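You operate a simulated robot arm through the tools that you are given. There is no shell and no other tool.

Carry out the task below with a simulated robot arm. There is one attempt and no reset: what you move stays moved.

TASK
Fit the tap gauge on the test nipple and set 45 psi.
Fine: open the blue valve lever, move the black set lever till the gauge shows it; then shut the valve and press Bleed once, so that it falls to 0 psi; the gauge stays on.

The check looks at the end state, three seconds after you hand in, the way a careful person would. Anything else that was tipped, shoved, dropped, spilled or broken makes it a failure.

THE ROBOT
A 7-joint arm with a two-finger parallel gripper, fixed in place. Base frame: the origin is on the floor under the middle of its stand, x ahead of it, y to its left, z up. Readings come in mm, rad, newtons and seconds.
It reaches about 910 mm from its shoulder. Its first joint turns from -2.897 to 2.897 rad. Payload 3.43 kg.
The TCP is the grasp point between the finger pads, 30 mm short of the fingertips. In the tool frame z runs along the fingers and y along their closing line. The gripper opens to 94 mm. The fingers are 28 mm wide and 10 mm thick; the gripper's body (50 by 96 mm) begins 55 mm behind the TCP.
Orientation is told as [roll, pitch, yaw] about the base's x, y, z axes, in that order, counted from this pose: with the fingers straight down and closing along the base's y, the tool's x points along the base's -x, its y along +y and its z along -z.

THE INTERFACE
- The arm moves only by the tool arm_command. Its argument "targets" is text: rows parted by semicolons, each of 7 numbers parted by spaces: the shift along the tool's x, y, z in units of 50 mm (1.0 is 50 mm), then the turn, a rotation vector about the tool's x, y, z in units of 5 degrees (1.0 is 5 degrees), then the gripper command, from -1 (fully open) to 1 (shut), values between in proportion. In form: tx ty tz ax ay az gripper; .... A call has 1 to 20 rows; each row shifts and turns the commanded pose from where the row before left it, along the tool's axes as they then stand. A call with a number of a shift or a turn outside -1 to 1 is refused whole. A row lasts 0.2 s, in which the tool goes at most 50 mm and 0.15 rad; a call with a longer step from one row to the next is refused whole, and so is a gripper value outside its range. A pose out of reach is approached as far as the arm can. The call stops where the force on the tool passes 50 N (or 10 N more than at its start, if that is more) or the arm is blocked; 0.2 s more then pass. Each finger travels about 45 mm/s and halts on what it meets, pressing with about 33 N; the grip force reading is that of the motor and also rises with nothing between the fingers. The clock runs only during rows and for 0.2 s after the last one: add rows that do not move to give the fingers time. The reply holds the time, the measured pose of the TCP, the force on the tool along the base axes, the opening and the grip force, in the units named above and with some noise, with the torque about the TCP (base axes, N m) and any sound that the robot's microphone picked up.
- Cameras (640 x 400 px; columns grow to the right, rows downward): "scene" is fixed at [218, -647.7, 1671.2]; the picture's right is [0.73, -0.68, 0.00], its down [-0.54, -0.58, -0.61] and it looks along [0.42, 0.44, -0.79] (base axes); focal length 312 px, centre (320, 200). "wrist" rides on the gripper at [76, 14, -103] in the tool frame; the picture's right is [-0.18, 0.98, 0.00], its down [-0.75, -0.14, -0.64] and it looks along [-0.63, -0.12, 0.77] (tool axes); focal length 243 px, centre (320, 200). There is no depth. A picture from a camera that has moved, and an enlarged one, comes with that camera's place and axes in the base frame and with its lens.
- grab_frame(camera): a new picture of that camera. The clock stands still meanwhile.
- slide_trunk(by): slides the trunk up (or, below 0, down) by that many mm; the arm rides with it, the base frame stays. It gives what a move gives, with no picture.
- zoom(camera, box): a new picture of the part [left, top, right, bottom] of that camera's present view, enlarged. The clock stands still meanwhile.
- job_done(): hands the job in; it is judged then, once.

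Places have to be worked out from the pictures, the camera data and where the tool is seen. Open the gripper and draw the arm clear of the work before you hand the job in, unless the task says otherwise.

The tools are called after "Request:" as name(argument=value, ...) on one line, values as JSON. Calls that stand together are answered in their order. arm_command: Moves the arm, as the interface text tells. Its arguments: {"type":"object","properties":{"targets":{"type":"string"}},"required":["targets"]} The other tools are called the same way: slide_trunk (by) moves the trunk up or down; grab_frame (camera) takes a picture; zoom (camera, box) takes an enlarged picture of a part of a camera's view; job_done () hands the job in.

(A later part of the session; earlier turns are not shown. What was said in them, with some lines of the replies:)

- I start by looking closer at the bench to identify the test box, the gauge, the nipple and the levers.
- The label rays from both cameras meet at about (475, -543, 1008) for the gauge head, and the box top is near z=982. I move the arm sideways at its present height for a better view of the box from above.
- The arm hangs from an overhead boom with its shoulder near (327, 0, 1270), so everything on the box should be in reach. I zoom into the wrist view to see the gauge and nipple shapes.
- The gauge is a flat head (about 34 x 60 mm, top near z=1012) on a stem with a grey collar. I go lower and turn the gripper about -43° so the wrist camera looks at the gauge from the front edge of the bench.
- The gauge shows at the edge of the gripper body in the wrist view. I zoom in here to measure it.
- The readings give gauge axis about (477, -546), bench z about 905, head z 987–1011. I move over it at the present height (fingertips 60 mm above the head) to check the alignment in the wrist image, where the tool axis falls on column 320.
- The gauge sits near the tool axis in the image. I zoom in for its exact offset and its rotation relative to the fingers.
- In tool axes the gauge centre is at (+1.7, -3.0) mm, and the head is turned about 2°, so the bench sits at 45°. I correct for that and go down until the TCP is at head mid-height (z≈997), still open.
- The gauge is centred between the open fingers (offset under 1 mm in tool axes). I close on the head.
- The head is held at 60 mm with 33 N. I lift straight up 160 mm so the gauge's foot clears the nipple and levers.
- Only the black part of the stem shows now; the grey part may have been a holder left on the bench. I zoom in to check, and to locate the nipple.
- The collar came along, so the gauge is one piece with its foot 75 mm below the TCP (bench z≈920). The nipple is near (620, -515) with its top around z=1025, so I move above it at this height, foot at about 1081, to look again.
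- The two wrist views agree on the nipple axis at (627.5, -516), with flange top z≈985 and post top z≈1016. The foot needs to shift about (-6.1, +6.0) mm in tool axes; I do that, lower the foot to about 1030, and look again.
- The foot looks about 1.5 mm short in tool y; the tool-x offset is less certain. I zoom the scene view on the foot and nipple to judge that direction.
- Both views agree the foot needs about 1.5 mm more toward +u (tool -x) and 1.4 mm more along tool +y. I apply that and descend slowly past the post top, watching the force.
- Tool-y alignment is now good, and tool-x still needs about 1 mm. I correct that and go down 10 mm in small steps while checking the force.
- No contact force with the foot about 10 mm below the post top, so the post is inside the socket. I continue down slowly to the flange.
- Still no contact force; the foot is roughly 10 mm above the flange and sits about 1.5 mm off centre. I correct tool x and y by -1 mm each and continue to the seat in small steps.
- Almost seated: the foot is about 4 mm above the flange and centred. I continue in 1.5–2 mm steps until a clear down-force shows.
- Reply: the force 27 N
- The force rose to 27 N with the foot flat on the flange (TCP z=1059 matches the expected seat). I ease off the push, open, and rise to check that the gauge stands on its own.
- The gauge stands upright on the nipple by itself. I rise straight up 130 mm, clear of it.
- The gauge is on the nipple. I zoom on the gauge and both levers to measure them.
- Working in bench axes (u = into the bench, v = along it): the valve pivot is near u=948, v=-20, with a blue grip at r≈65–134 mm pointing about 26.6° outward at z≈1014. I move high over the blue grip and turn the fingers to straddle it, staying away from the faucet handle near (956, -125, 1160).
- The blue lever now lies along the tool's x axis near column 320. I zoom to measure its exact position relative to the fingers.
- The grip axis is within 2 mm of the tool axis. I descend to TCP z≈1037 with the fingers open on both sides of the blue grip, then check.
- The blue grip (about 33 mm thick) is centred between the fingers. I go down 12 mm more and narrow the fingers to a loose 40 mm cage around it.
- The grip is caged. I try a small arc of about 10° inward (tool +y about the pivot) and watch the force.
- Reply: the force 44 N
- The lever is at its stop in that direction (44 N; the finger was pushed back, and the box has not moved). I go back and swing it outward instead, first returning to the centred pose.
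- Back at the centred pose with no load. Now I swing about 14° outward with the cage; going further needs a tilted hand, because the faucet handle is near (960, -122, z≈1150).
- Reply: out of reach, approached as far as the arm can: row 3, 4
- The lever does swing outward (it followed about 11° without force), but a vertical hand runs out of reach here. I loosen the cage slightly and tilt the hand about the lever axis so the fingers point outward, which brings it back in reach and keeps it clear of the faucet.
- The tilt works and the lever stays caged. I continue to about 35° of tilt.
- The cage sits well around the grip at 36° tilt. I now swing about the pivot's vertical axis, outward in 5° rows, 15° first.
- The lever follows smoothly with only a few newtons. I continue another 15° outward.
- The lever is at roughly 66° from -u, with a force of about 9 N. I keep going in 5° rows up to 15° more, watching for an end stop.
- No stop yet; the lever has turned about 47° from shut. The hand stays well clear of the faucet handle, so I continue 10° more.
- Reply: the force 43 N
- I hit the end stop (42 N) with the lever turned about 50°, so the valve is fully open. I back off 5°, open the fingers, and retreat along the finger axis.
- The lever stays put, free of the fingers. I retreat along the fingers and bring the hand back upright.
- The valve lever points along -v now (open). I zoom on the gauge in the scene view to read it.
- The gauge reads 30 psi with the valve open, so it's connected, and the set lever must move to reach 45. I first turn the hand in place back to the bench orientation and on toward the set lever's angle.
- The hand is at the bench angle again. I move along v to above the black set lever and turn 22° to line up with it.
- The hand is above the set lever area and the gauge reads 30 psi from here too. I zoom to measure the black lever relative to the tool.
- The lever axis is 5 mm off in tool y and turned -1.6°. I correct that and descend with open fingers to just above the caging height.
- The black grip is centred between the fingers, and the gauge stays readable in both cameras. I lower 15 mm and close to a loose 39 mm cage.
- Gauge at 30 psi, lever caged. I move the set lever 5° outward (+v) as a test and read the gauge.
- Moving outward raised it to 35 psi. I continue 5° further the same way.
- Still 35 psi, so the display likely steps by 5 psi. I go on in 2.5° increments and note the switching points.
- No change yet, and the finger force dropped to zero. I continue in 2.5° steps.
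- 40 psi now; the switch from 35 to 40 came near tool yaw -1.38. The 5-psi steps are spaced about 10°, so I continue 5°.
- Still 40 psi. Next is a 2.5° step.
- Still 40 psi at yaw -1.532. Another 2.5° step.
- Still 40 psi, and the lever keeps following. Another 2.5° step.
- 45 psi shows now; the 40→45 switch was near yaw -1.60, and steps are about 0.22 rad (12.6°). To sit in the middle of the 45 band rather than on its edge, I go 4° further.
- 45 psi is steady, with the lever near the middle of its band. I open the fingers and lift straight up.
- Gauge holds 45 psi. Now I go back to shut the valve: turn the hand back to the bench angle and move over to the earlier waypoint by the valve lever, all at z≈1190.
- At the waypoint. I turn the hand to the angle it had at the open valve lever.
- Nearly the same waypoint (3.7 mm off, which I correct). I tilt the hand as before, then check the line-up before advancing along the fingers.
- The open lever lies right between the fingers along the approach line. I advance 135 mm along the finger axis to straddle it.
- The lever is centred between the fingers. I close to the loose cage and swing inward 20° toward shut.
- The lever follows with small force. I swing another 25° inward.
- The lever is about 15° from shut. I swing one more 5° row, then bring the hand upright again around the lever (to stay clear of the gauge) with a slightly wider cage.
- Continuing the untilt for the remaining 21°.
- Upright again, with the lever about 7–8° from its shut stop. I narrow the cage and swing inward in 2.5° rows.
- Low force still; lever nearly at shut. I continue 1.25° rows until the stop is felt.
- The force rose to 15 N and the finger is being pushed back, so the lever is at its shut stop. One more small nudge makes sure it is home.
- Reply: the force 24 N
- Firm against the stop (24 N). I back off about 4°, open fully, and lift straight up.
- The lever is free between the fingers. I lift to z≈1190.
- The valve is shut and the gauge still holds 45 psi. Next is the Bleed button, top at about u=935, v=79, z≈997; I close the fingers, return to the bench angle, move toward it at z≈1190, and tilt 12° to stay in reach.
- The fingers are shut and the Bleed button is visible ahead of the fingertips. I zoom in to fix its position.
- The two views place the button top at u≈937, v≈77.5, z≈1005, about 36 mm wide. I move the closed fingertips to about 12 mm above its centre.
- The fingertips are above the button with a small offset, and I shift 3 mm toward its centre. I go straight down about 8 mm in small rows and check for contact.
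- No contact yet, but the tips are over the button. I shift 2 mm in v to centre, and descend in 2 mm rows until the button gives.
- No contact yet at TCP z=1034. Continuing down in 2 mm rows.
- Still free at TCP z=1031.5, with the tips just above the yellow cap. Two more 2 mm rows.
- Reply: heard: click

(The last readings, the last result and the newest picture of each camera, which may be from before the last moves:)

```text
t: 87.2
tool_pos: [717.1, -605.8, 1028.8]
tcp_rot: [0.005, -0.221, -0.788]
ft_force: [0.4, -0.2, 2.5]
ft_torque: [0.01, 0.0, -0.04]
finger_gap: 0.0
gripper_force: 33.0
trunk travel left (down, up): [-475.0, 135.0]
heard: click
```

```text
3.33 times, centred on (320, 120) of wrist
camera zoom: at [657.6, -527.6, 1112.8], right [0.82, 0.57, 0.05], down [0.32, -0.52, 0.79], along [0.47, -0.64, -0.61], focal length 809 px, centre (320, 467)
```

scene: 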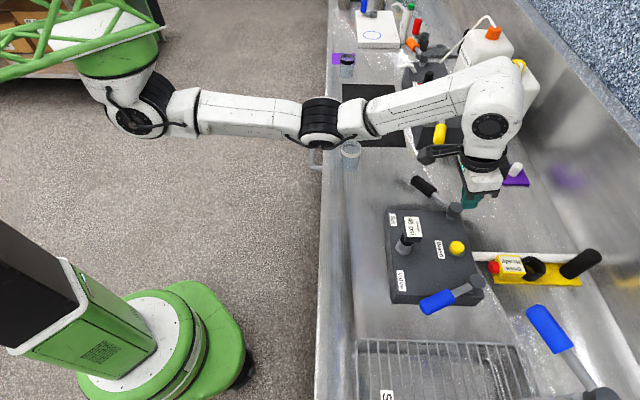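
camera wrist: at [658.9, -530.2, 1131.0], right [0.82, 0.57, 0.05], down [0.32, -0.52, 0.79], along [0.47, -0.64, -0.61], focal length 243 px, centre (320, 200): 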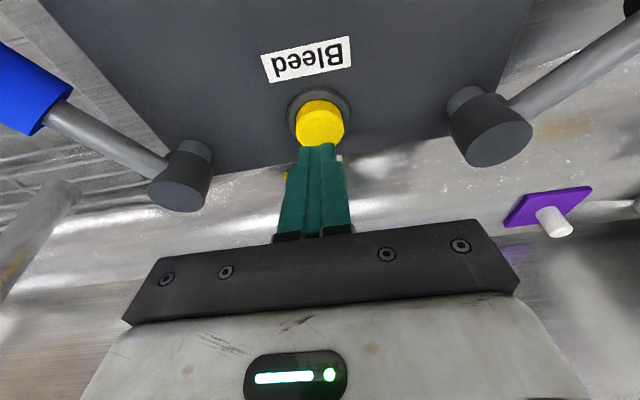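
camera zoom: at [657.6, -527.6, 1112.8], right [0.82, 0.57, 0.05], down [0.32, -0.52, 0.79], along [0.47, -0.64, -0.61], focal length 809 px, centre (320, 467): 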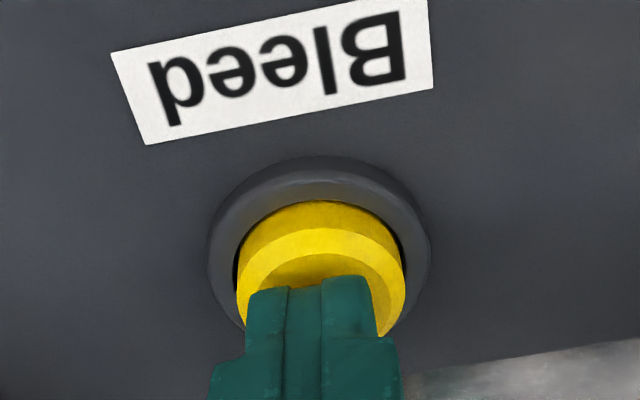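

The Bleed button clicked and the gauge is falling (35 psi). I press 1 mm deeper to stay clearly past the click point and hold while it drains.

Request:
arm_command(targets="0.005 0 0.022 0 0 0 1; 0 0 0 0 0 0 1; 0 0 0 0 0 0 1; 0 0 0 0 0 0 1; 0 0 0 0 0 0 1; 0 0 0 0 0 0 1; 0 0 0 0 0 0 1")

Request:
zoom(camera="scene", box=[400, 200, 480, 270])

```text
t: 88.8
tool_pos: [717.3, -606.2, 1028.1]
tcp_rot: [0.005, -0.224, -0.787]
ft_force: [5.1, -4.7, 15.4]
ft_torque: [-0.1, -0.11, 0.02]
finger_gap: 0.0
gripper_force: 32.6
trunk travel left (down, up): [-475.0, 135.0]
```

```text
5.71 times, centred on (440, 235) of scene
camera zoom: at [218.0, -647.7, 1671.2], right [0.73, -0.68, 0.0], down [-0.54, -0.58, -0.61], along [0.42, 0.44, -0.79], focal length 1784 px, centre (-366, 0)
```

zoom: 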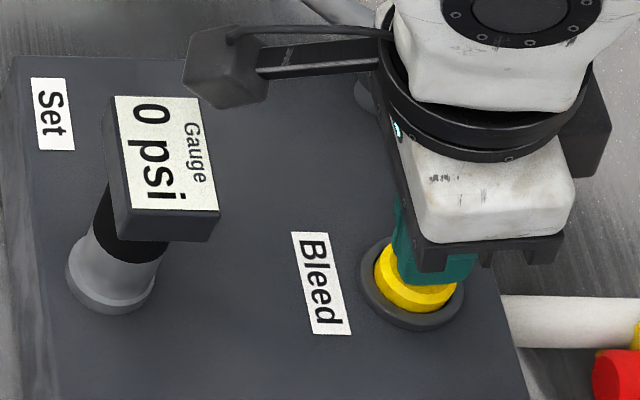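

The gauge reads 0 psi. I release with one smooth upward move and lift clear.

Request:
arm_command(targets="-0.088 0 -0.39 0 0 0 1; -0.176 0 -0.78 0 0 0 1; -0.176 0 -0.78 0 0 0 1; -0.176 0 -0.78 0 0 0 1; -0.176 0 -0.78 0 0 0 1; 0 0 0 0 0 0 1")

Request:
grab_frame(camera="scene")

Request:
zoom(camera="scene", box=[380, 170, 500, 330])

```text
t: 90.2
tool_pos: [717.6, -605.9, 1207.1]
tcp_rot: [0.007, -0.22, -0.788]
ft_force: [-0.3, 1.0, -0.3]
ft_torque: [0.01, 0.02, -0.02]
finger_gap: 0.0
gripper_force: 32.1
trunk travel left (down, up): [-475.0, 135.0]
```

```text
taken
```

scene: 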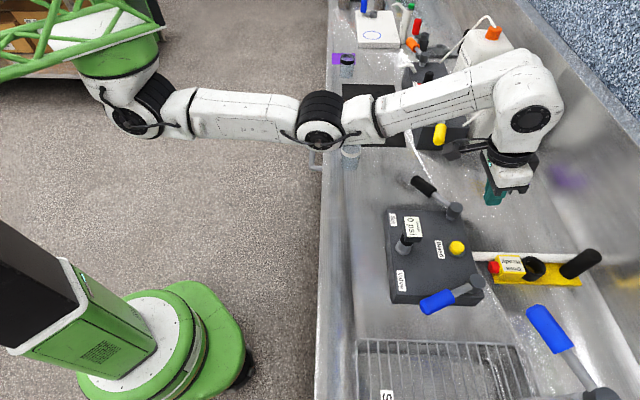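

```text
2.50 times, centred on (440, 250) of scene
camera zoom: at [218.0, -647.7, 1671.2], right [0.73, -0.68, 0.0], down [-0.54, -0.58, -0.61], along [0.42, 0.44, -0.79], focal length 780 px, centre (20, 75)
```

zoom: 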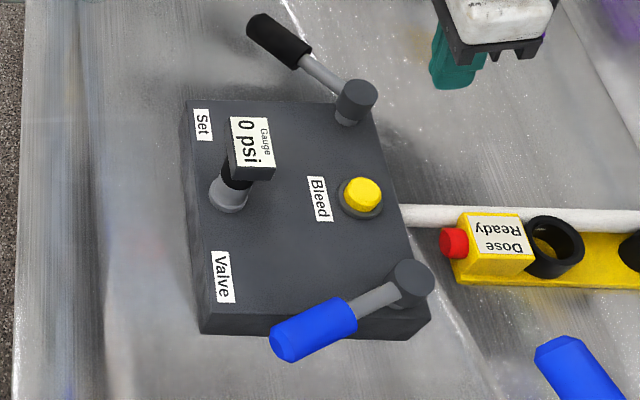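

End state looks right: gauge on the nipple at 0 psi, valve lever back at its original shut position, set lever at its 45-psi place. I open the gripper while drawing the arm back toward the robot, passing about 100 mm above the gauge, and bring the hand upright.

Request:
arm_command(targets="0.6 0 -0.6 0 0 0 0; 0.817 0 -0.272 0 0 0 -1; 0.817 0 -0.272 0 0 0 -1; 0.817 0 -0.272 0 0 0 -1; 0.817 0 -0.272 0 0 0 -1; 0.817 0 -0.272 0 0 0 -1; 0.817 0 -0.272 0 0 0 -1; 0.817 0 -0.272 0 0 0 -1; 0 0 0 0 0.8 0 -1; 0 0 0 0 0.8 0 -1; 0 0 0 0 0.8 0 -1; 0.6 0.5 0 0 0 0 -1; 0.6 0.5 0 0 0 0 -1; 0 0 0 0 0 0 -1")

Request:
grab_frame(camera="scene")

Request:
zoom(camera="scene", box=[380, 170, 500, 330])

Request:
zoom(camera="scene", box=[385, 200, 435, 260])

```text
t: 93.2
tool_pos: [471.8, -292.0, 1260.7]
tcp_rot: [0.006, -0.011, -0.784]
ft_force: [0.0, 0.6, 0.5]
ft_torque: [0.0, -0.01, 0.01]
finger_gap: 94.0
gripper_force: 0.1
trunk travel left (down, up): [-475.0, 135.0]
```

```text
taken
```

scene: 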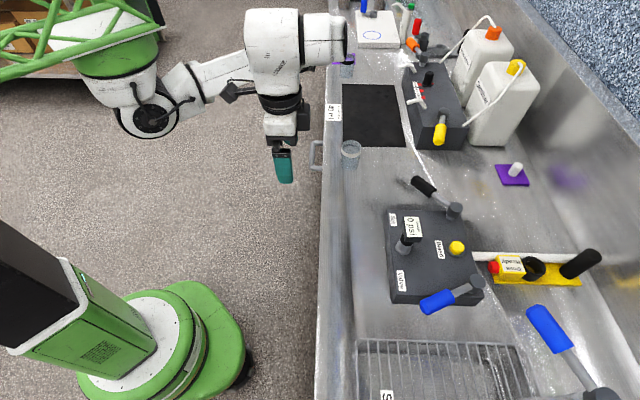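

```text
2.50 times, centred on (440, 250) of scene
camera zoom: at [218.0, -647.7, 1671.2], right [0.73, -0.68, 0.0], down [-0.54, -0.58, -0.61], along [0.42, 0.44, -0.79], focal length 780 px, centre (20, 75)
```

zoom: 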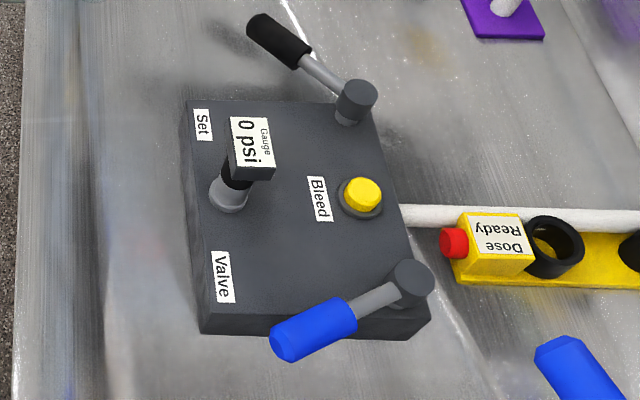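

```text
6.67 times, centred on (410, 230) of scene
camera zoom: at [218.0, -647.7, 1671.2], right [0.73, -0.68, 0.0], down [-0.54, -0.58, -0.61], along [0.42, 0.44, -0.79], focal length 2081 px, centre (-280, 0)
```

zoom: 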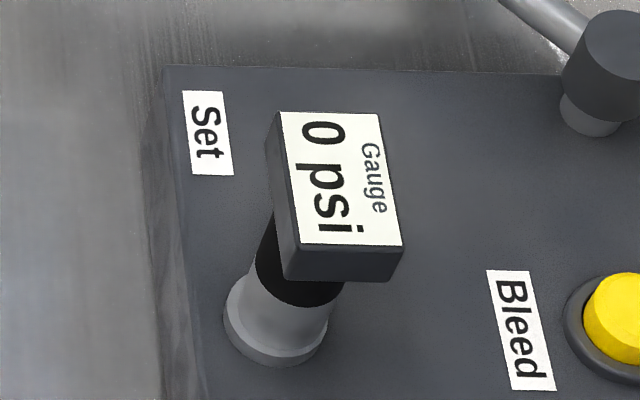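

The arm is clear with the gripper open. The gauge stands on the nipple at 0 psi, the valve is shut, the set lever is at its 45-psi position, and nothing else has moved, so I hand the job in.

Request:
job_done()

```text
The job is handed in.
```

The tap gauge is on the test nipple and the set lever is at 45 psi. The valve is shut again, and the gauge fell to 0 psi after one press of Bleed. I've handed the job in but haven't had a verdict back.

- **Setting:** with the valve open the gauge started at 30 psi. It appears to read in 5 psi steps, so I left the set lever about mid-way through the 45 psi step. It still read 45 after I let go of the lever and after the valve was shut.
- **Valve:** I first tried turning the blue lever the wrong way and pressed it against its shut stop with about 44 N. The box didn't move, and the lever is now back where it started.
- **Bleed:** I heard one click, and the gauge reached 0 psi while I held the button.

The gripper is open and the arm is clear of the bench. In the last pictures nothing else on the bench looks disturbed.
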